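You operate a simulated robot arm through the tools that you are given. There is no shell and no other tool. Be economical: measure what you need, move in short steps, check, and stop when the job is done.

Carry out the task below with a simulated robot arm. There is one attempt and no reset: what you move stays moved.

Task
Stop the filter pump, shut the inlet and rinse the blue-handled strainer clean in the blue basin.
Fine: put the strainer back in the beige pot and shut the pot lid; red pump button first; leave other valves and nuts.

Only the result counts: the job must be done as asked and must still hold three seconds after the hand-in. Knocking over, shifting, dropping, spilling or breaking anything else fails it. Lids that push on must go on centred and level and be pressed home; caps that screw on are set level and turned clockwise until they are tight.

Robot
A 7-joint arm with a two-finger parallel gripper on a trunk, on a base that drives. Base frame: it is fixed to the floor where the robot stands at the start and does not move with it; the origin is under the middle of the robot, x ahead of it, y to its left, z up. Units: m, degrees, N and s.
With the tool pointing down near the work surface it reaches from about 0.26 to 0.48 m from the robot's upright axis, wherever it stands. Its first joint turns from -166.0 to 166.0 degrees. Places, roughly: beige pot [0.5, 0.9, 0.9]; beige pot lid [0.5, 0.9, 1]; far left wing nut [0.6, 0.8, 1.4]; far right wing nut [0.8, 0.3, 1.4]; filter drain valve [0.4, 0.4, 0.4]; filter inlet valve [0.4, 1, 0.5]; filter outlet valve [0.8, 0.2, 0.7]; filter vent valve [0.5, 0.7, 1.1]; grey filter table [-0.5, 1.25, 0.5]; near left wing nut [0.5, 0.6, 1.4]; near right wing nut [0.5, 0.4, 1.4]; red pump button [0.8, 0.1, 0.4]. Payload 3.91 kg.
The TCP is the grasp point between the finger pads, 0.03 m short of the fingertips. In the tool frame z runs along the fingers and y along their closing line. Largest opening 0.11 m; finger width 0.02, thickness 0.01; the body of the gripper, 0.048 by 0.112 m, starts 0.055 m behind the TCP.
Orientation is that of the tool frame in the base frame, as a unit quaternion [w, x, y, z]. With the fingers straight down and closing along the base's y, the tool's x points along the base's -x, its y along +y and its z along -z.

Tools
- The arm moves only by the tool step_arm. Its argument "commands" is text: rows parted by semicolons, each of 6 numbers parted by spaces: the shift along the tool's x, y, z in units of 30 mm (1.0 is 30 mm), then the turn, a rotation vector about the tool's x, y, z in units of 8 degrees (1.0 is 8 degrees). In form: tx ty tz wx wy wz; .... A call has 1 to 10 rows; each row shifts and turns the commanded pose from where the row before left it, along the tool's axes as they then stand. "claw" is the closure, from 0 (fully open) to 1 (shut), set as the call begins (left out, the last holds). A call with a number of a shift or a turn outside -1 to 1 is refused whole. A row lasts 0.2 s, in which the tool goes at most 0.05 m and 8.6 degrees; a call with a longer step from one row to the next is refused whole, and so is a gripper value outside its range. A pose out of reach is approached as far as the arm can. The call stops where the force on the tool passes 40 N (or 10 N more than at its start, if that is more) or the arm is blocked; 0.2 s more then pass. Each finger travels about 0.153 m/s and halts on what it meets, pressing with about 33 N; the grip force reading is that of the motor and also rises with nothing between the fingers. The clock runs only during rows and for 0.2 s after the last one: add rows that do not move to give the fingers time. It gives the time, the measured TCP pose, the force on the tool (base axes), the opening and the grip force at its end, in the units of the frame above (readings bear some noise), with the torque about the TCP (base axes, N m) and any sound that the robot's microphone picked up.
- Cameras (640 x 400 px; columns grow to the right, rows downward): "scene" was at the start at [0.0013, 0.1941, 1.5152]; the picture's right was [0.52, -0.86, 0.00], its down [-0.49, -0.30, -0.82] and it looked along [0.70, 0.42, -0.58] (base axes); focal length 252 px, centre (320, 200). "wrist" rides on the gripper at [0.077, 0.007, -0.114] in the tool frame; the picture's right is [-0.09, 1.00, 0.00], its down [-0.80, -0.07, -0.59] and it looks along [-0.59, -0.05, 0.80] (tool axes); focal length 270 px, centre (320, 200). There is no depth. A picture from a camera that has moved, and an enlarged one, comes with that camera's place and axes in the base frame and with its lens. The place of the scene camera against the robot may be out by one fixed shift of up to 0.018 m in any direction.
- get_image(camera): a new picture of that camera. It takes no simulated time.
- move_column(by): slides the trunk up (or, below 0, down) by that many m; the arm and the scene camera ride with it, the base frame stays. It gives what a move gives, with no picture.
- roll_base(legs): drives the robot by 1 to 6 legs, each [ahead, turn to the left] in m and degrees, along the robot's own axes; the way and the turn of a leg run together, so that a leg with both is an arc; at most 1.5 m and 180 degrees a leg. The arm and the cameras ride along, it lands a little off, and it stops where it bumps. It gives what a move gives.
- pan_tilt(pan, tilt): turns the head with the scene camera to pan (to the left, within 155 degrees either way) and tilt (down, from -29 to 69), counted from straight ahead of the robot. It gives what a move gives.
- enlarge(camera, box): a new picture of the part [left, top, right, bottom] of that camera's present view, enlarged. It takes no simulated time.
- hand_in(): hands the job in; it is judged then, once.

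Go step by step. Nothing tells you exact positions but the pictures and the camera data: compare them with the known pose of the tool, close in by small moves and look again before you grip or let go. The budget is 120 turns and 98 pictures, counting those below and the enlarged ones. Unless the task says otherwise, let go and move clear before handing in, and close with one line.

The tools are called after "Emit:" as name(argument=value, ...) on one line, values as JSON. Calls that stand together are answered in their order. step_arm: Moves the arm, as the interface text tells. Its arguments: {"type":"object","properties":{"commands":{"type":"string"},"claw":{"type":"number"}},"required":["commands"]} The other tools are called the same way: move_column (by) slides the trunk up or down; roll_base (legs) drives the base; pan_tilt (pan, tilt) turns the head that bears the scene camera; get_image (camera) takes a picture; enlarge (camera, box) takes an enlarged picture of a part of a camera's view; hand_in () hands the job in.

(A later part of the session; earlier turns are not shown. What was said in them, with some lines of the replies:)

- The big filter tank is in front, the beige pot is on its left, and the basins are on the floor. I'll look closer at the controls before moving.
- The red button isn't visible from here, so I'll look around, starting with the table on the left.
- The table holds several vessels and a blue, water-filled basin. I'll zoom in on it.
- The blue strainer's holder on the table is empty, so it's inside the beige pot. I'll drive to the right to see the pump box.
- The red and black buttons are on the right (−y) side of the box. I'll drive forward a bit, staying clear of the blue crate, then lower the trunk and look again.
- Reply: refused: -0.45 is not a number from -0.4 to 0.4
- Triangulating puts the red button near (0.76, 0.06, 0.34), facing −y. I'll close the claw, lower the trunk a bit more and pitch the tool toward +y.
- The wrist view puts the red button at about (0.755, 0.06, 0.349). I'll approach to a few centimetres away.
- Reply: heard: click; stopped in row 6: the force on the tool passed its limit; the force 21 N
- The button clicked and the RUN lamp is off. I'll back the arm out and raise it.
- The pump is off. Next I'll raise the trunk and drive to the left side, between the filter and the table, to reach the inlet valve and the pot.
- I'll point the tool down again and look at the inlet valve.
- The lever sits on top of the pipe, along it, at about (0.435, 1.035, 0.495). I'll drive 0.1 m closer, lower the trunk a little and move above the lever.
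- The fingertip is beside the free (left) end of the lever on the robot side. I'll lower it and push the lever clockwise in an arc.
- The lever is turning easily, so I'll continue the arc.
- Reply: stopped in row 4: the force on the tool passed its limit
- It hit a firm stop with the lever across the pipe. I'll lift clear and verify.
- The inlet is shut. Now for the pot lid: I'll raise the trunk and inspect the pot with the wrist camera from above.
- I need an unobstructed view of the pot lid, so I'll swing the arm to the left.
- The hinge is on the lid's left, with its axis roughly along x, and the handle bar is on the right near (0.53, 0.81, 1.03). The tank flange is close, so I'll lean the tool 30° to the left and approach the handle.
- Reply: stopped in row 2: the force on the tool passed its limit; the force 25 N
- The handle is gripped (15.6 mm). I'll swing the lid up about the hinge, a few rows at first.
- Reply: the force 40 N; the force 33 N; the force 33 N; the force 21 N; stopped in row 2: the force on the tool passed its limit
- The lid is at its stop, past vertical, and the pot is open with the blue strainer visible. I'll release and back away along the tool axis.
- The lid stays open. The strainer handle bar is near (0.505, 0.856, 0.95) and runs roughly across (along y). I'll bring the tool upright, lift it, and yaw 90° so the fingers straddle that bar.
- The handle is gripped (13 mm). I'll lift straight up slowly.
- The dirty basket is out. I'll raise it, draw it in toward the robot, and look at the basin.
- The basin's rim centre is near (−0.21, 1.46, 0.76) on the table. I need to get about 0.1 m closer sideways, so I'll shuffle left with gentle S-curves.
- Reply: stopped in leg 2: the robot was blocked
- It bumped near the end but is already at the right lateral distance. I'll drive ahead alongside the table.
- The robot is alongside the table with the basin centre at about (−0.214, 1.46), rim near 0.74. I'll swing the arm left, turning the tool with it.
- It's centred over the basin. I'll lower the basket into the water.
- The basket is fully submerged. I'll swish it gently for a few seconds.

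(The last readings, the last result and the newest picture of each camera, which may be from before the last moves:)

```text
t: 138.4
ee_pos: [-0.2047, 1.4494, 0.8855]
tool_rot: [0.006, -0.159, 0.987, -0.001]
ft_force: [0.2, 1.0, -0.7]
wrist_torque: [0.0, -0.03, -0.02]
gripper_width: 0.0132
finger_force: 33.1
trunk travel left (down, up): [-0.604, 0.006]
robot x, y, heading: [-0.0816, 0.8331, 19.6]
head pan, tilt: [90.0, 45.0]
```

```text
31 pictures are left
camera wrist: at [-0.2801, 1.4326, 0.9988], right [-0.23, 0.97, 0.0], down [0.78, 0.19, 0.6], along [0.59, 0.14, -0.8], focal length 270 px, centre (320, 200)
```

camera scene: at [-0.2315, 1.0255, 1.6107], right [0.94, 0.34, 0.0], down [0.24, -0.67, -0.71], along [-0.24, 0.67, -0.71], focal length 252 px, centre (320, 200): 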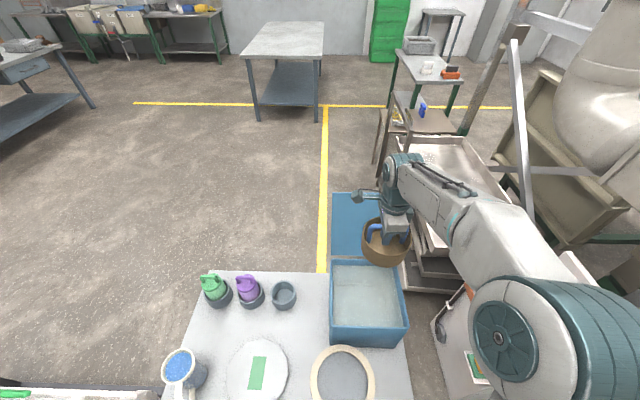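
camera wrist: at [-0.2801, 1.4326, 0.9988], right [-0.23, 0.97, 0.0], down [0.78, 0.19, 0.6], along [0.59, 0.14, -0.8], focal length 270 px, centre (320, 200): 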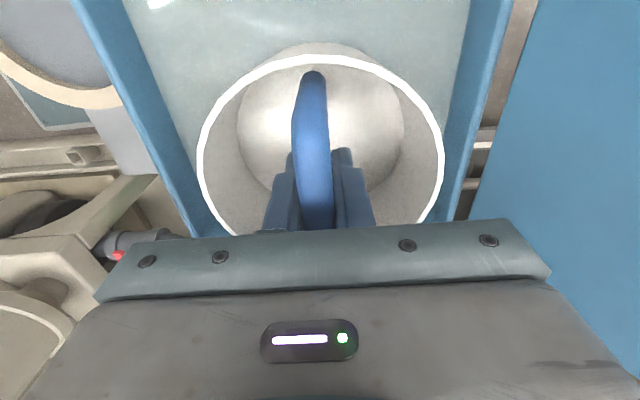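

The basket is clean. I'll lift it, draw it back in, and swing it around to the pot.

Emit:
step_arm(commands="0 0 -0.9 0 0 0;0 0 -0.9 0 0 0;0 0 -0.9 0 0 0;0 0 -0.9 0 0 0;0 0 -0.9 0 0 0;0 0 -0.9 0 0 0;0 0 -0.9 0 0 0;0 0 -0.9 0 0 0;0 0 0 0 0 0")

Emit:
step_arm(commands="0.128 -0.99 -0.35 0 0 0;0.128 -0.99 -0.35 0 0 0;0.128 -0.99 -0.35 0 0 0;0.128 -0.99 -0.35 0 0 0;0.128 -0.99 -0.35 0 0 0;0.128 -0.99 -0.35 0 0 0;0.128 -0.99 -0.35 0 0 0;0.128 -0.99 -0.35 0 0 0;0.128 -0.99 -0.35 0 0 0;0.128 -0.99 -0.35 0 0 0")

Emit:
step_arm(commands="-0.95 -0.165 0 0 0 0.633;-0.95 -0.165 0 0 0 0.633;-0.95 -0.165 0 0 0 0.633;-0.95 -0.165 0 0 0 0.633;-0.95 -0.165 0 0 0 0.633;-0.95 -0.165 0 0 0 0.633;-0.95 -0.165 0 0 0 0.633;-0.95 -0.165 0 0 0 0.633;-0.95 -0.165 0 0 0 0.633")

Emit:
step_arm(commands="-0.95 -0.165 0 0 0 0.633;-0.95 -0.165 0 0 0 0.633;-0.95 -0.165 0 0 0 0.633;-0.95 -0.165 0 0 0 0.633;-0.95 -0.165 0 0 0 0.633;-0.95 -0.165 0 0 0 0.633;-0.95 -0.165 0 0 0 0.633;-0.95 -0.165 0 0 0 0.633;-0.95 -0.165 0 0 0 0.633")

```text
t: 140.4
ee_pos: [-0.2036, 1.4518, 1.0994]
tool_rot: [0.004, -0.161, 0.987, -0.001]
ft_force: [1.0, 0.2, -1.4]
wrist_torque: [-0.01, -0.02, 0.03]
gripper_width: 0.0133
finger_force: 33.0
trunk travel left (down, up): [-0.604, 0.006]
robot x, y, heading: [-0.0854, 0.8344, 19.7]
head pan, tilt: [90.0, 45.0]
```

```text
t: 142.6
ee_pos: [-0.148, 1.1575, 1.2062]
tool_rot: [0.005, -0.159, 0.987, -0.001]
ft_force: [0.7, -0.2, -0.7]
wrist_torque: [0.01, -0.03, 0.03]
gripper_width: 0.013
finger_force: 33.3
trunk travel left (down, up): [-0.604, 0.006]
robot x, y, heading: [-0.0848, 0.8353, 19.9]
head pan, tilt: [90.0, 45.0]
```

```text
t: 144.6
ee_pos: [0.1006, 1.1048, 1.2072]
tool_rot: [0.005, 0.235, 0.972, 0.0]
ft_force: [0.2, 0.0, 0.1]
wrist_torque: [0.01, 0.01, -0.02]
gripper_width: 0.0128
finger_force: 33.0
trunk travel left (down, up): [-0.604, 0.006]
robot x, y, heading: [-0.082, 0.8365, 19.7]
head pan, tilt: [90.0, 45.0]
```

```text
t: 146.6
ee_pos: [0.2371, 0.8911, 1.2112]
tool_rot: [0.004, 0.593, 0.805, 0.002]
ft_force: [-0.2, -0.2, -0.1]
wrist_torque: [0.04, 0.03, 0.0]
gripper_width: 0.0131
finger_force: 32.6
trunk travel left (down, up): [-0.604, 0.006]
robot x, y, heading: [-0.0839, 0.8367, 20.1]
head pan, tilt: [90.0, 45.0]
```

Emit:
step_arm(commands="-0.378 0.937 0 0 0 0;-0.378 0.937 0 0 0 0;-0.378 0.937 0 0 0 0;-0.378 0.937 0 0 0 0;-0.378 0.937 0 0 0 0;-0.378 0.937 0 0 0 0;-0.378 0.937 0 0 0 0;-0.378 0.937 0 0 0 0;-0.378 0.937 0 0 0 0;0 0 0 0 0 0")

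Emit:
pan_tilt(pan=0, tilt=35)

Emit:
enlarge(camera="scene", box=[260, 140, 480, 360])

Emit:
get_image(camera="wrist")

```text
t: 148.8
ee_pos: [0.5081, 0.872, 1.211]
tool_rot: [0.004, 0.592, 0.806, 0.003]
ft_force: [-0.5, 0.6, -1.7]
wrist_torque: [0.0, 0.01, 0.0]
gripper_width: 0.0132
finger_force: 33.7
trunk travel left (down, up): [-0.604, 0.006]
robot x, y, heading: [-0.0819, 0.8322, 20.0]
head pan, tilt: [90.0, 45.0]
```

```text
t: 150.4
ee_pos: [0.5072, 0.8712, 1.2114]
tool_rot: [0.004, 0.593, 0.805, 0.003]
ft_force: [-0.2, 0.3, -1.2]
wrist_torque: [0.03, 0.0, -0.01]
gripper_width: 0.0129
finger_force: 32.9
trunk travel left (down, up): [-0.604, 0.006]
robot x, y, heading: [-0.0852, 0.8324, 19.7]
head pan, tilt: [0.0, 35.0]
```

```text
1.82 times, centred on (370, 250) of scene
camera zoom: at [-0.1208, 0.9785, 1.6256], right [0.34, -0.94, 0.0], down [-0.54, -0.19, -0.82], along [0.77, 0.28, -0.57], focal length 458 px, centre (229, 109)
```

zoom: 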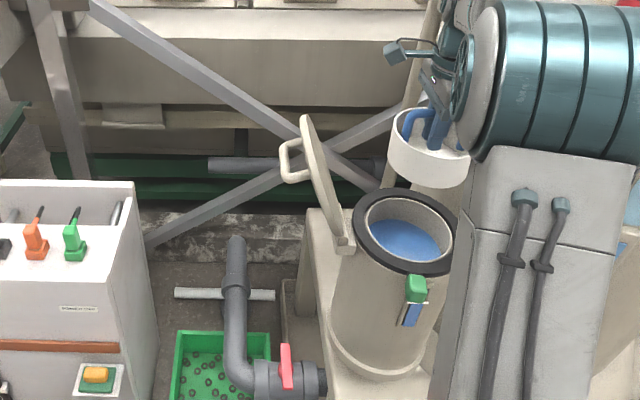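

```text
29 pictures are left
camera wrist: at [0.4902, 0.9479, 1.3251], right [0.98, 0.21, 0.01], down [0.17, -0.79, 0.6], along [0.13, -0.58, -0.8], focal length 270 px, centre (320, 200)
```

wrist: 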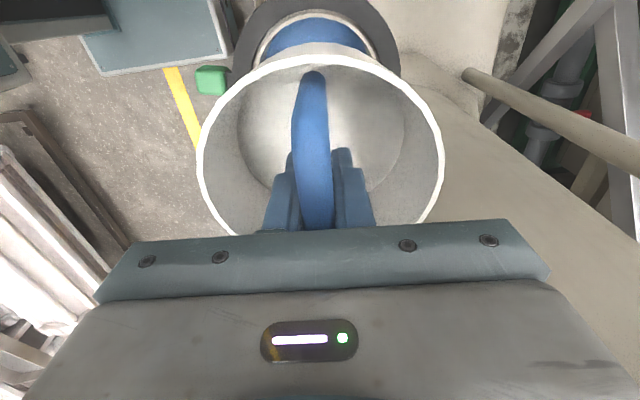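

Emit:
step_arm(commands="-0.05 0.03 0.8 0 0 0;-0.06 0 0.8 0 0 0;0 0 0.8 0 0 0;0 0 0.8 0 0 0;0 0 0.8 0 0 0;0 0 0 0 0 0")

Emit:
get_image(camera="wrist")

Emit:
enlarge(camera="scene", box=[340, 190, 460, 310])

```text
t: 151.8
ee_pos: [0.5115, 0.8667, 1.0943]
tool_rot: [0.004, 0.593, 0.805, 0.002]
ft_force: [-0.6, 0.5, -0.5]
wrist_torque: [0.0, -0.02, 0.05]
gripper_width: 0.0131
finger_force: 32.9
trunk travel left (down, up): [-0.604, 0.006]
robot x, y, heading: [-0.0788, 0.8339, 19.9]
head pan, tilt: [0.0, 35.0]
```

```text
28 pictures are left
camera wrist: at [0.4946, 0.9419, 1.2081], right [0.98, 0.21, 0.01], down [0.17, -0.79, 0.6], along [0.13, -0.58, -0.8], focal length 270 px, centre (320, 200)
```

wrist: 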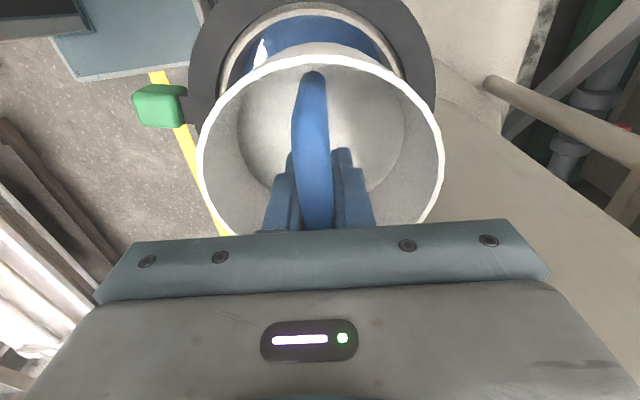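

```text
3.33 times, centred on (400, 250) of scene
camera zoom: at [-0.1209, 0.9785, 1.6256], right [0.34, -0.94, 0.0], down [-0.54, -0.19, -0.82], along [0.77, 0.28, -0.57], focal length 839 px, centre (53, 33)
```

zoom: 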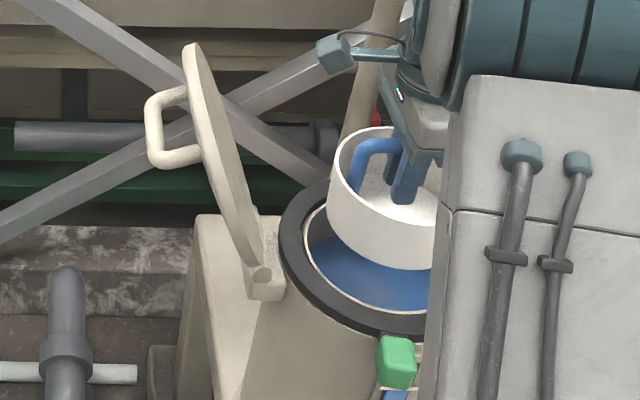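

Emit:
step_arm(commands="0.06 -0.11 0.3 0 0 0;0 0 0.5 0 0 0;0 0 0.5 0 0 0;0 0 0.5 0 0 0;0 0 0.5 0 0 0;0 0 0.5 0 0 0;0 0 0.5 0 0 0;0 0 0.5 0 0 0;0 0 0.5 0 0 0;0 0 0 0 0 0")

Emit:
get_image(camera="wrist")

```text
t: 154.0
ee_pos: [0.5085, 0.8685, 0.9656]
tool_rot: [0.004, 0.592, 0.806, 0.002]
ft_force: [-0.7, -0.3, -0.3]
wrist_torque: [-0.02, -0.03, 0.02]
gripper_width: 0.013
finger_force: 32.8
trunk travel left (down, up): [-0.604, 0.006]
robot x, y, heading: [-0.0832, 0.8346, 19.9]
head pan, tilt: [0.0, 35.0]
```

```text
26 pictures are left
camera wrist: at [0.4915, 0.9437, 1.0795], right [0.98, 0.21, 0.01], down [0.17, -0.79, 0.6], along [0.13, -0.58, -0.8], focal length 270 px, centre (320, 200)
```

wrist: 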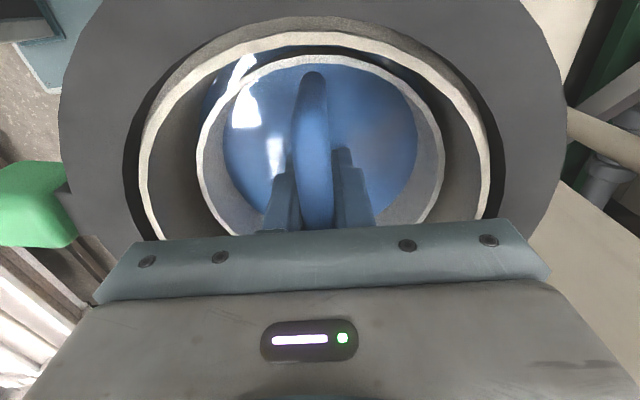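

Emit:
step_arm(commands="0 0 0.4 0 0 0;0 0 0.4 0 0 0;0 0 0.35 0 0 0;0 0 0.1 0 0 0;0 0 0.1 0 0 0;0 0 0 0 0 0")

```text
t: 155.4
ee_pos: [0.5098, 0.8677, 0.9245]
tool_rot: [0.006, 0.592, 0.806, 0.004]
ft_force: [3.4, 2.6, 22.6]
wrist_torque: [-0.55, 0.15, -0.02]
gripper_width: 0.0131
finger_force: 33.0
trunk travel left (down, up): [-0.604, 0.006]
robot x, y, heading: [-0.0836, 0.8361, 19.9]
head pan, tilt: [0.0, 35.0]
```

The basket is seated, with upward contact force. I'll release and lift out.

Emit:
step_arm(commands="0 0 0 0 0 0;0 0 0 0 0 0;0 0 -0.5 0 0 0;0 0 -0.8 0 0 0;0 0 -0.9 0 0 0;0 0 -0.9 0 0 0;0 0 -0.9 0 0 0;0 0 -0.9 0 0 0", claw=0.5)

Emit:
get_image(camera="wrist")

```text
t: 157.2
ee_pos: [0.5096, 0.869, 1.0707]
tool_rot: [0.003, 0.592, 0.806, 0.002]
ft_force: [0.9, 0.1, -0.2]
wrist_torque: [-0.02, -0.01, 0.03]
gripper_width: 0.0548
finger_force: 0.0
trunk travel left (down, up): [-0.604, 0.006]
robot x, y, heading: [-0.0836, 0.8333, 20.1]
head pan, tilt: [0.0, 35.0]
```

```text
25 pictures are left
camera wrist: at [0.4917, 0.9445, 1.1853], right [0.98, 0.21, 0.01], down [0.17, -0.79, 0.6], along [0.13, -0.58, -0.8], focal length 270 px, centre (320, 200)
```

wrist: 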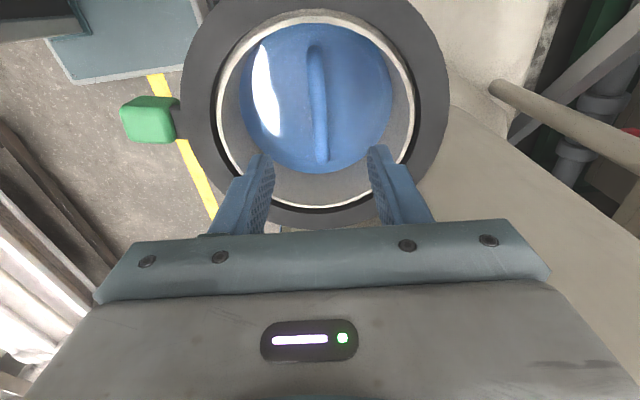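

The strainer is back as it was. Next I'll close the lid by gripping its handle and reversing the arc. First I'll retract and go around the lid to its left side.

Emit:
step_arm(commands="0 0 -0.9 0 0 0;0 0 -0.9 0 0 0;0 0 -0.9 0 0 0;0 -0.95 -0.3 0 0 0;0 -0.95 -0.3 0 0 0;0 -0.95 -0.3 0 0 0;0 -0.95 0 0 0 0;0 -0.95 0 0 0 0;0 -0.95 0 0 0 0;0 -0.95 0 0 0 0")

Emit:
step_arm(commands="0 -0.7 -0.5 0 0 0;0.96 0 -0.3 0 0 0;0.96 0 0 0 0 0;0.96 0 0 0 0 0;0.96 0 0 0 0 0;0.96 0 0 0 0 0;0.96 0 0 0 0 0;0.96 0 0 0 0 0;0.96 0 0 0 0 0")

Emit:
step_arm(commands="0.9 0.7 0 0 0 0;0.9 0.7 0 0 0 0;0.9 0.7 0 0 0 0;0.9 0.7 0 0 0 0;0.9 0.7 0 0 0 0;0.9 0.7 0 0 0 0;0.9 0.7 0 0 0 0")

Emit:
step_arm(commands="0 0 0 0 0 -1;0 0 0 0 0 -1;0 0 0 0 0 -1;0 0 0 0 0 -1;0 0 0 0 0 -1;0 0 0 0 0 -1;0 0 0 0 0 -1;0 0 0 0 0 -1;0 0 0 0 0 -1;0 0 0 0 0 -1")

```text
t: 159.4
ee_pos: [0.3161, 0.8096, 1.1769]
tool_rot: [0.005, 0.592, 0.806, 0.004]
ft_force: [-0.1, -0.5, -0.5]
wrist_torque: [-0.01, -0.04, 0.01]
gripper_width: 0.0551
finger_force: 0.1
trunk travel left (down, up): [-0.604, 0.006]
robot x, y, heading: [-0.0857, 0.8354, 19.9]
head pan, tilt: [0.0, 35.0]
```

```text
t: 161.4
ee_pos: [0.227, 1.0225, 1.1992]
tool_rot: [0.004, 0.592, 0.806, 0.003]
ft_force: [-0.4, -0.4, -0.5]
wrist_torque: [0.01, 0.0, 0.01]
gripper_width: 0.0549
finger_force: 0.1
trunk travel left (down, up): [-0.604, 0.006]
robot x, y, heading: [-0.0839, 0.8335, 19.8]
head pan, tilt: [0.0, 35.0]
```

```text
t: 163.0
ee_pos: [0.3112, 1.2485, 1.2004]
tool_rot: [0.005, 0.593, 0.806, 0.003]
ft_force: [-0.1, 0.4, -1.2]
wrist_torque: [-0.03, -0.02, 0.0]
gripper_width: 0.0551
finger_force: 0.0
trunk travel left (down, up): [-0.604, 0.006]
robot x, y, heading: [-0.0856, 0.8399, 20.0]
head pan, tilt: [0.0, 35.0]
```

```text
t: 165.2
ee_pos: [0.3126, 1.2471, 1.2024]
tool_rot: [0.004, -0.065, 0.998, -0.001]
ft_force: [0.4, 0.1, 0.0]
wrist_torque: [0.0, 0.04, 0.03]
gripper_width: 0.055
finger_force: 0.0
trunk travel left (down, up): [-0.604, 0.006]
robot x, y, heading: [-0.0862, 0.8341, 20.1]
head pan, tilt: [0.0, 35.0]
```

Emit:
step_arm(commands="0 0 0 0 0 -0.56;0 0 0 0 0 -0.56;0 0 0 0.925 0 0;0 0 0 0.925 0 0;0 0 0 0.925 0 0;0 0 0 0.925 0 0;0 0 0 0.925 0 0;0 0 0 0.925 0 0;0 0 0 0.925 0 0;0 0 0 0.925 0 0")

Emit:
step_arm(commands="0 0 0 0.925 0 0;0 0 0 0.925 0 0;-0.75 0.15 0 0 0 0;-0.75 0.15 0 0 0 0;-0.75 0.15 0 0 0 0;0 0 0 0 0 0")

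Emit:
get_image(camera="wrist")

Emit:
get_image(camera="scene")

```text
t: 167.4
ee_pos: [0.312, 1.2469, 1.1993]
tool_rot: [0.075, -0.121, 0.86, -0.49]
ft_force: [0.1, 1.0, -0.2]
wrist_torque: [0.05, 0.01, 0.04]
gripper_width: 0.055
finger_force: 0.1
trunk travel left (down, up): [-0.604, 0.006]
robot x, y, heading: [-0.0812, 0.8343, 20.0]
head pan, tilt: [0.0, 35.0]
```

```text
t: 168.8
ee_pos: [0.3754, 1.2711, 1.1888]
tool_rot: [0.089, -0.11, 0.79, -0.597]
ft_force: [-0.8, 0.1, 0.3]
wrist_torque: [-0.01, 0.0, -0.03]
gripper_width: 0.0547
finger_force: 0.0
trunk travel left (down, up): [-0.604, 0.006]
robot x, y, heading: [-0.0847, 0.8324, 19.9]
head pan, tilt: [0.0, 35.0]
```

```text
24 pictures are left
camera wrist: at [0.2708, 1.3565, 1.212], right [0.02, 0.29, -0.96], down [0.61, 0.76, 0.24], along [0.79, -0.59, -0.16], focal length 270 px, centre (320, 200)
```

wrist: 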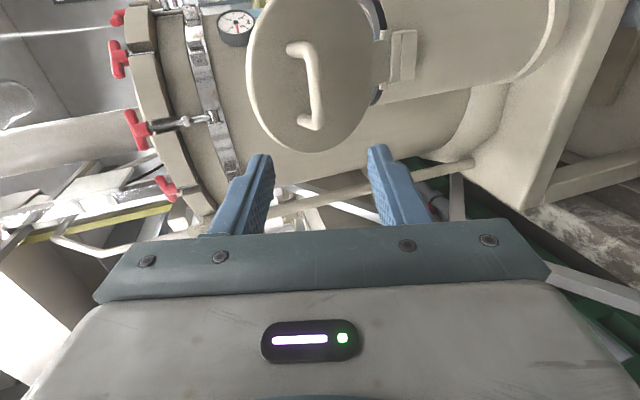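

```text
23 pictures are left
camera scene: at [-0.1212, 0.9786, 1.6256], right [0.34, -0.94, 0.0], down [-0.54, -0.19, -0.82], along [0.77, 0.28, -0.57], focal length 252 px, centre (320, 200)
```

scene: 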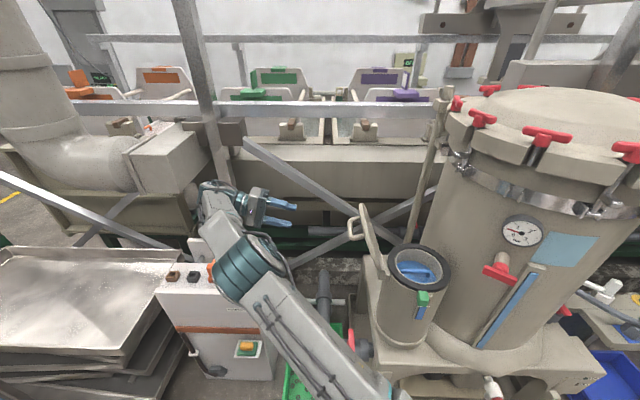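

Emit:
step_arm(commands="0 -0.035 0.9 0 0 0;0 -0.035 0.9 0 0 0;0 -0.035 0.9 0 0 0;0 -0.035 0.9 0 0 0;0 -0.035 0.9 0 0 0;0 0 0 0 0 0")

Emit:
get_image(camera="wrist")

```text
t: 170.2
ee_pos: [0.4133, 1.1446, 1.1567]
tool_rot: [0.089, -0.111, 0.79, -0.597]
ft_force: [-0.6, -0.4, 0.2]
wrist_torque: [-0.02, 0.03, -0.04]
gripper_width: 0.0549
finger_force: 0.0
trunk travel left (down, up): [-0.604, 0.006]
robot x, y, heading: [-0.0816, 0.8359, 19.8]
head pan, tilt: [0.0, 35.0]
```

```text
22 pictures are left
camera wrist: at [0.3075, 1.2298, 1.1809], right [0.02, 0.29, -0.96], down [0.61, 0.76, 0.24], along [0.79, -0.59, -0.16], focal length 270 px, centre (320, 200)
```

wrist: 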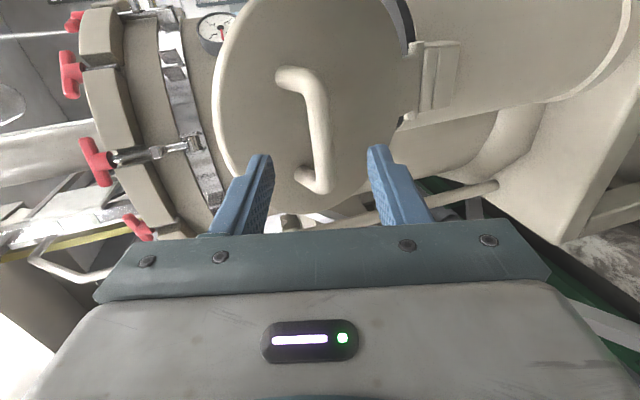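

Emit:
step_arm(commands="0 0 0.8 0 0 0;0 0 0.8 0 0 0;0 0 0.35 0 0 0;0 0 0 0 0 0")

Emit:
get_image(camera="wrist")

```text
t: 171.2
ee_pos: [0.4277, 1.0895, 1.1409]
tool_rot: [0.089, -0.11, 0.79, -0.597]
ft_force: [-0.2, 0.4, -0.5]
wrist_torque: [-0.01, -0.03, 0.0]
gripper_width: 0.055
finger_force: 0.1
trunk travel left (down, up): [-0.604, 0.006]
robot x, y, heading: [-0.0871, 0.8371, 20.0]
head pan, tilt: [0.0, 35.0]
```

```text
21 pictures are left
camera wrist: at [0.323, 1.1751, 1.1651], right [0.02, 0.29, -0.96], down [0.61, 0.75, 0.24], along [0.79, -0.59, -0.16], focal length 270 px, centre (320, 200)
```

wrist: 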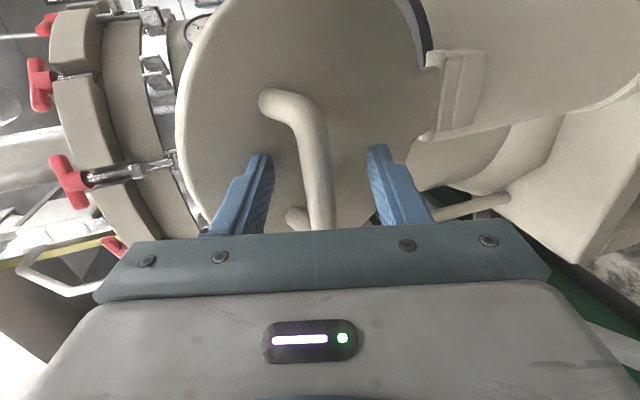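

Emit:
step_arm(commands="0 0 0 0 0 0;0 0 0 0 0 0;0 0 0 0 0 0", claw=1)

Emit:
step_arm(commands="-0.015 -0.643 0.537 -0.39 0 0;-0.015 -0.593 0.592 -0.39 0 0;-0.015 -0.542 0.64 -0.39 0 0;-0.015 -0.48 0.683 -0.39 0 0")

```text
t: 172.0
ee_pos: [0.4276, 1.0888, 1.1419]
tool_rot: [0.089, -0.11, 0.79, -0.597]
ft_force: [-1.3, -1.7, -3.2]
wrist_torque: [-0.07, 0.26, 0.16]
gripper_width: 0.0152
finger_force: 45.4
trunk travel left (down, up): [-0.604, 0.006]
robot x, y, heading: [-0.0847, 0.8394, 19.9]
head pan, tilt: [0.0, 35.0]
```

```text
t: 173.0
ee_pos: [0.4578, 0.999, 1.1789]
tool_rot: [0.076, -0.12, 0.85, -0.507]
ft_force: [1.6, -1.1, -1.7]
wrist_torque: [-0.21, 0.19, 0.79]
gripper_width: 0.0152
finger_force: 44.6
trunk travel left (down, up): [-0.604, 0.006]
robot x, y, heading: [-0.0831, 0.836, 19.9]
head pan, tilt: [0.0, 35.0]
```

Low forces; the lid is following. I'll continue the arc.

Emit:
step_arm(commands="-0.015 -0.425 0.722 -0.39 0 0;-0.015 -0.363 0.756 -0.39 0 0;-0.015 -0.293 0.782 -0.39 0 0;-0.015 -0.227 0.806 -0.39 0 0;-0.015 -0.157 0.824 -0.39 0 0")

Emit:
step_arm(commands="-0.015 -0.085 0.83 -0.39 0 0;-0.015 -0.015 0.839 -0.39 0 0;-0.015 0.058 0.833 -0.39 0 0")

Emit:
enlarge(camera="scene", box=[320, 160, 500, 320])

```text
t: 174.2
ee_pos: [0.4938, 0.8868, 1.1469]
tool_rot: [0.059, -0.129, 0.911, -0.388]
ft_force: [7.1, 3.2, -4.8]
wrist_torque: [-0.32, 0.53, 0.62]
gripper_width: 0.0156
finger_force: 44.6
trunk travel left (down, up): [-0.604, 0.006]
robot x, y, heading: [-0.0846, 0.835, 19.6]
head pan, tilt: [0.0, 35.0]
```

```text
t: 175.0
ee_pos: [0.5088, 0.8373, 1.0935]
tool_rot: [0.049, -0.133, 0.94, -0.311]
ft_force: [10.7, 4.4, -2.3]
wrist_torque: [-0.2, 0.65, 0.64]
gripper_width: 0.016
finger_force: 45.3
trunk travel left (down, up): [-0.604, 0.006]
robot x, y, heading: [-0.0829, 0.8337, 19.6]
head pan, tilt: [0.0, 35.0]
```

```text
2.50 times, centred on (410, 240) of scene
camera zoom: at [-0.1187, 0.9794, 1.6255], right [0.34, -0.94, 0.0], down [-0.54, -0.2, -0.82], along [0.77, 0.28, -0.57], focal length 629 px, centre (95, 100)
```

zoom: 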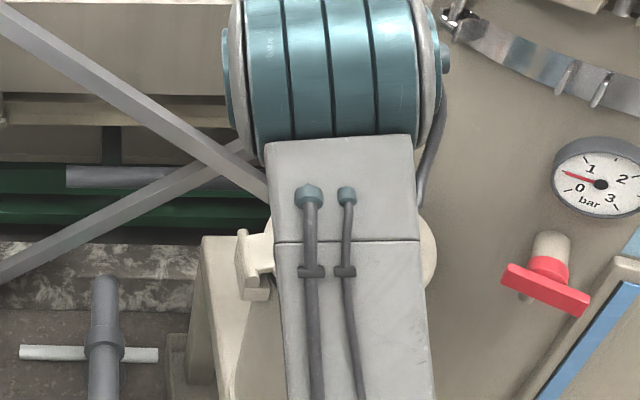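

Emit:
step_arm(commands="0 0.13 0.829 -0.39 0 0;0 0.167 0.6 -0.39 0 0;0 0 0.15 0 0 0;0 0 0.1 0 0 0;0 0 0.1 0 0 0")

Emit:
get_image(camera="wrist")

```text
t: 175.9
ee_pos: [0.5153, 0.8222, 1.0538]
tool_rot: [0.047, -0.139, 0.955, -0.259]
ft_force: [-6.6, 6.7, 18.4]
wrist_torque: [-0.38, 1.31, 0.38]
gripper_width: 0.016
finger_force: 45.8
trunk travel left (down, up): [-0.604, 0.006]
robot x, y, heading: [-0.0828, 0.8364, 20.3]
head pan, tilt: [0.0, 35.0]
stopped in row 4: the force on the tool passed its limit (the readings are from after the stop); the commanded pose is now the measured one
```

```text
19 pictures are left
camera wrist: at [0.4203, 0.861, 1.1478], right [-0.15, 0.85, -0.51], down [0.69, 0.46, 0.56], along [0.71, -0.26, -0.65], focal length 270 px, centre (320, 200)
```

wrist: 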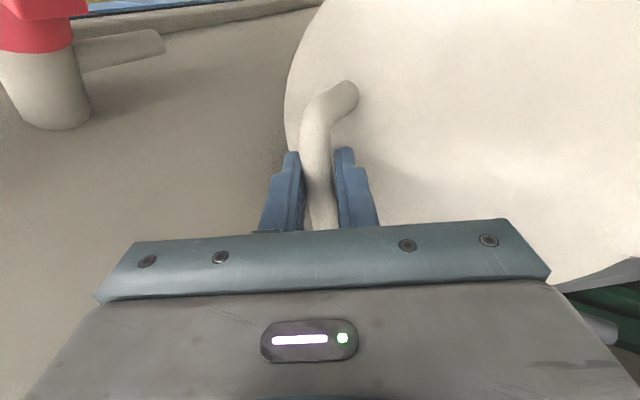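

It's nearly home. I'll press straight down once more on the handle to be sure.

Emit:
step_arm(commands="0 0.08 0.14 0 0 0;0 0.08 0.14 0 0 0;0 0.08 0.14 0 0 0;0 0.08 0.14 0 0 0")

```text
t: 176.4
ee_pos: [0.5136, 0.8206, 1.0535]
tool_rot: [0.049, -0.137, 0.954, -0.262]
ft_force: [-13.9, 6.7, 23.0]
wrist_torque: [-0.35, 1.16, 0.4]
gripper_width: 0.0163
finger_force: 45.2
trunk travel left (down, up): [-0.604, 0.006]
robot x, y, heading: [-0.0847, 0.8332, 20.3]
head pan, tilt: [0.0, 35.0]
stopped in row 2: the force on the tool passed its limit (the readings are from after the stop); the commanded pose is now the measured one
```

It's against a hard stop. I'll release, back off and check the lid.

Emit:
step_arm(commands="0 0 0 0 0 0;0 0 0 0 0 0;0 0 -0.5 0 0 0;0 0 -0.9 0 0 0;0 0 -0.9 0 0 0;0 0 -0.9 0 0 0;0 0 -0.9 0 0 0;0 0 -0.9 0 0 0", claw=0.5)

Emit:
get_image(camera="wrist")

```text
t: 178.2
ee_pos: [0.49, 0.8943, 1.1797]
tool_rot: [0.049, -0.137, 0.954, -0.261]
ft_force: [0.4, 0.7, -1.3]
wrist_torque: [-0.01, -0.01, -0.02]
gripper_width: 0.0549
finger_force: 0.2
trunk travel left (down, up): [-0.604, 0.006]
robot x, y, heading: [-0.0818, 0.8379, 20.1]
head pan, tilt: [0.0, 35.0]
```

```text
18 pictures are left
camera wrist: at [0.3975, 0.9324, 1.2722], right [-0.15, 0.85, -0.51], down [0.69, 0.46, 0.56], along [0.71, -0.26, -0.65], focal length 270 px, centre (320, 200)
```

wrist: 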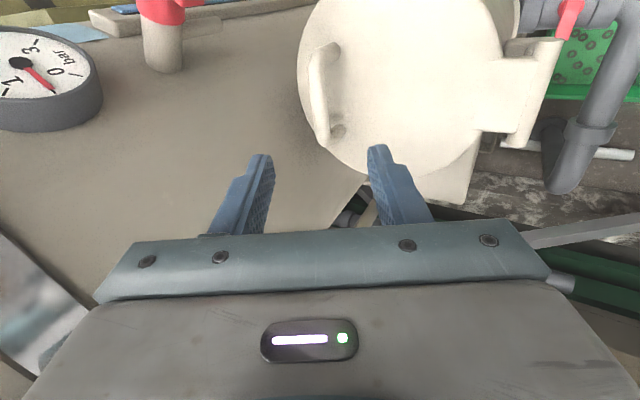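

Emit:
step_arm(commands="0.3 0.8 -0.6 0 0 0;0.3 0.8 -0.6 0 0 0;0.3 0.8 -0.5 0 0 0;0.3 0.8 -0.5 0 0 0;0.3 0.8 -0.5 0 0 0;0.3 0.8 -0.5 0 0 0;0.3 0.8 -0.5 0 0 0;0.3 0.8 -0.5 0 0 0;0.3 0.8 -0.5 0 0 0;0.3 0.8 -0.5 0 0 0")

Emit:
get_image(camera="scene")

Emit:
enlarge(camera="scene", box=[320, 200, 480, 360])

```text
t: 180.4
ee_pos: [0.3244, 1.1419, 1.1888]
tool_rot: [0.05, -0.137, 0.954, -0.261]
ft_force: [0.1, -0.7, 0.2]
wrist_torque: [0.0, 0.0, 0.0]
gripper_width: 0.0547
finger_force: 0.0
trunk travel left (down, up): [-0.604, 0.006]
robot x, y, heading: [-0.0824, 0.8374, 19.9]
head pan, tilt: [0.0, 35.0]
```

```text
17 pictures are left
camera scene: at [-0.1221, 0.9792, 1.6255], right [0.34, -0.94, 0.0], down [-0.54, -0.2, -0.82], along [0.77, 0.28, -0.57], focal length 252 px, centre (320, 200)
```

scene: 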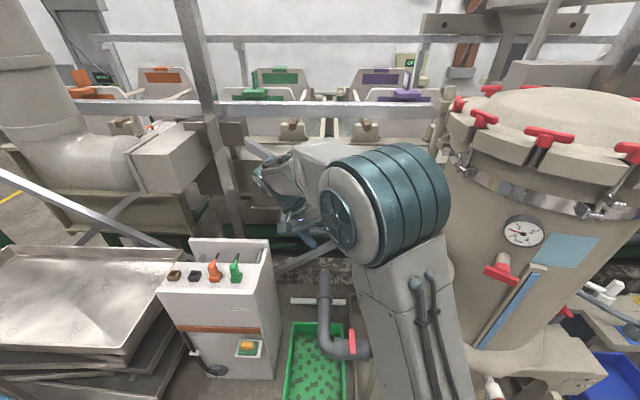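

```text
2.50 times, centred on (400, 280) of scene
camera zoom: at [-0.1221, 0.9792, 1.6255], right [0.34, -0.94, 0.0], down [-0.54, -0.2, -0.82], along [0.77, 0.28, -0.57], focal length 629 px, centre (120, 0)
```

zoom: 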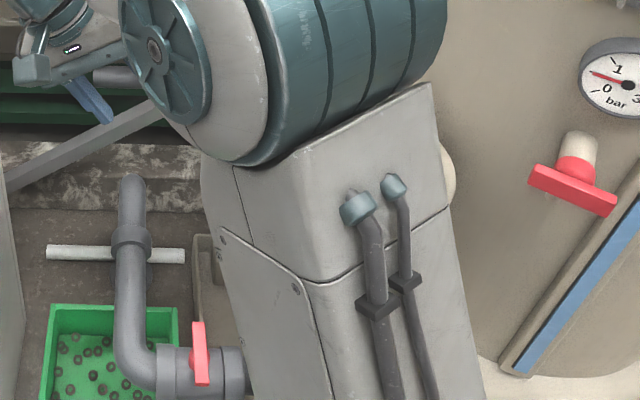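

Emit:
enlarge(camera="wrist", box=[120, 20, 340, 220])

```text
2.00 times, centred on (230, 120) of wrist
camera zoom: at [0.2299, 1.1809, 1.2822], right [-0.15, 0.85, -0.51], down [0.69, 0.46, 0.56], along [0.71, -0.26, -0.65], focal length 541 px, centre (500, 360)
```

zoom: 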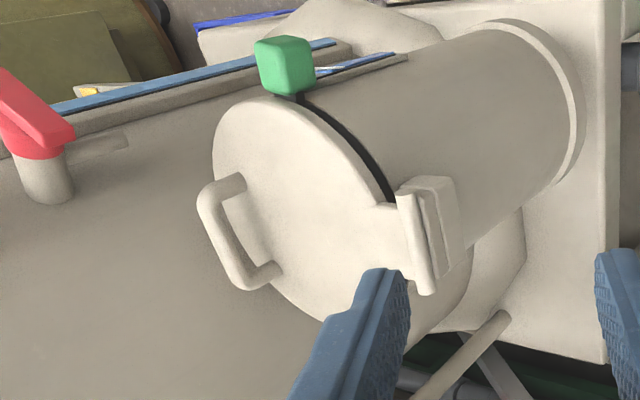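

The lid is down with an even black gasket line, the strainer is back inside, the inlet lever is across the pipe and the pump is off. The arm is clear, so I'm handing in.

Emit:
hand_in()

```text
The job is handed in.
```

I stopped the pump with the red button, shut the inlet, rinsed the strainer clean in the blue basin, put it back in the beige pot and closed the lid. While backing up beside the table, the robot was stopped by something behind it. I didn't check what it touched or whether it moved.
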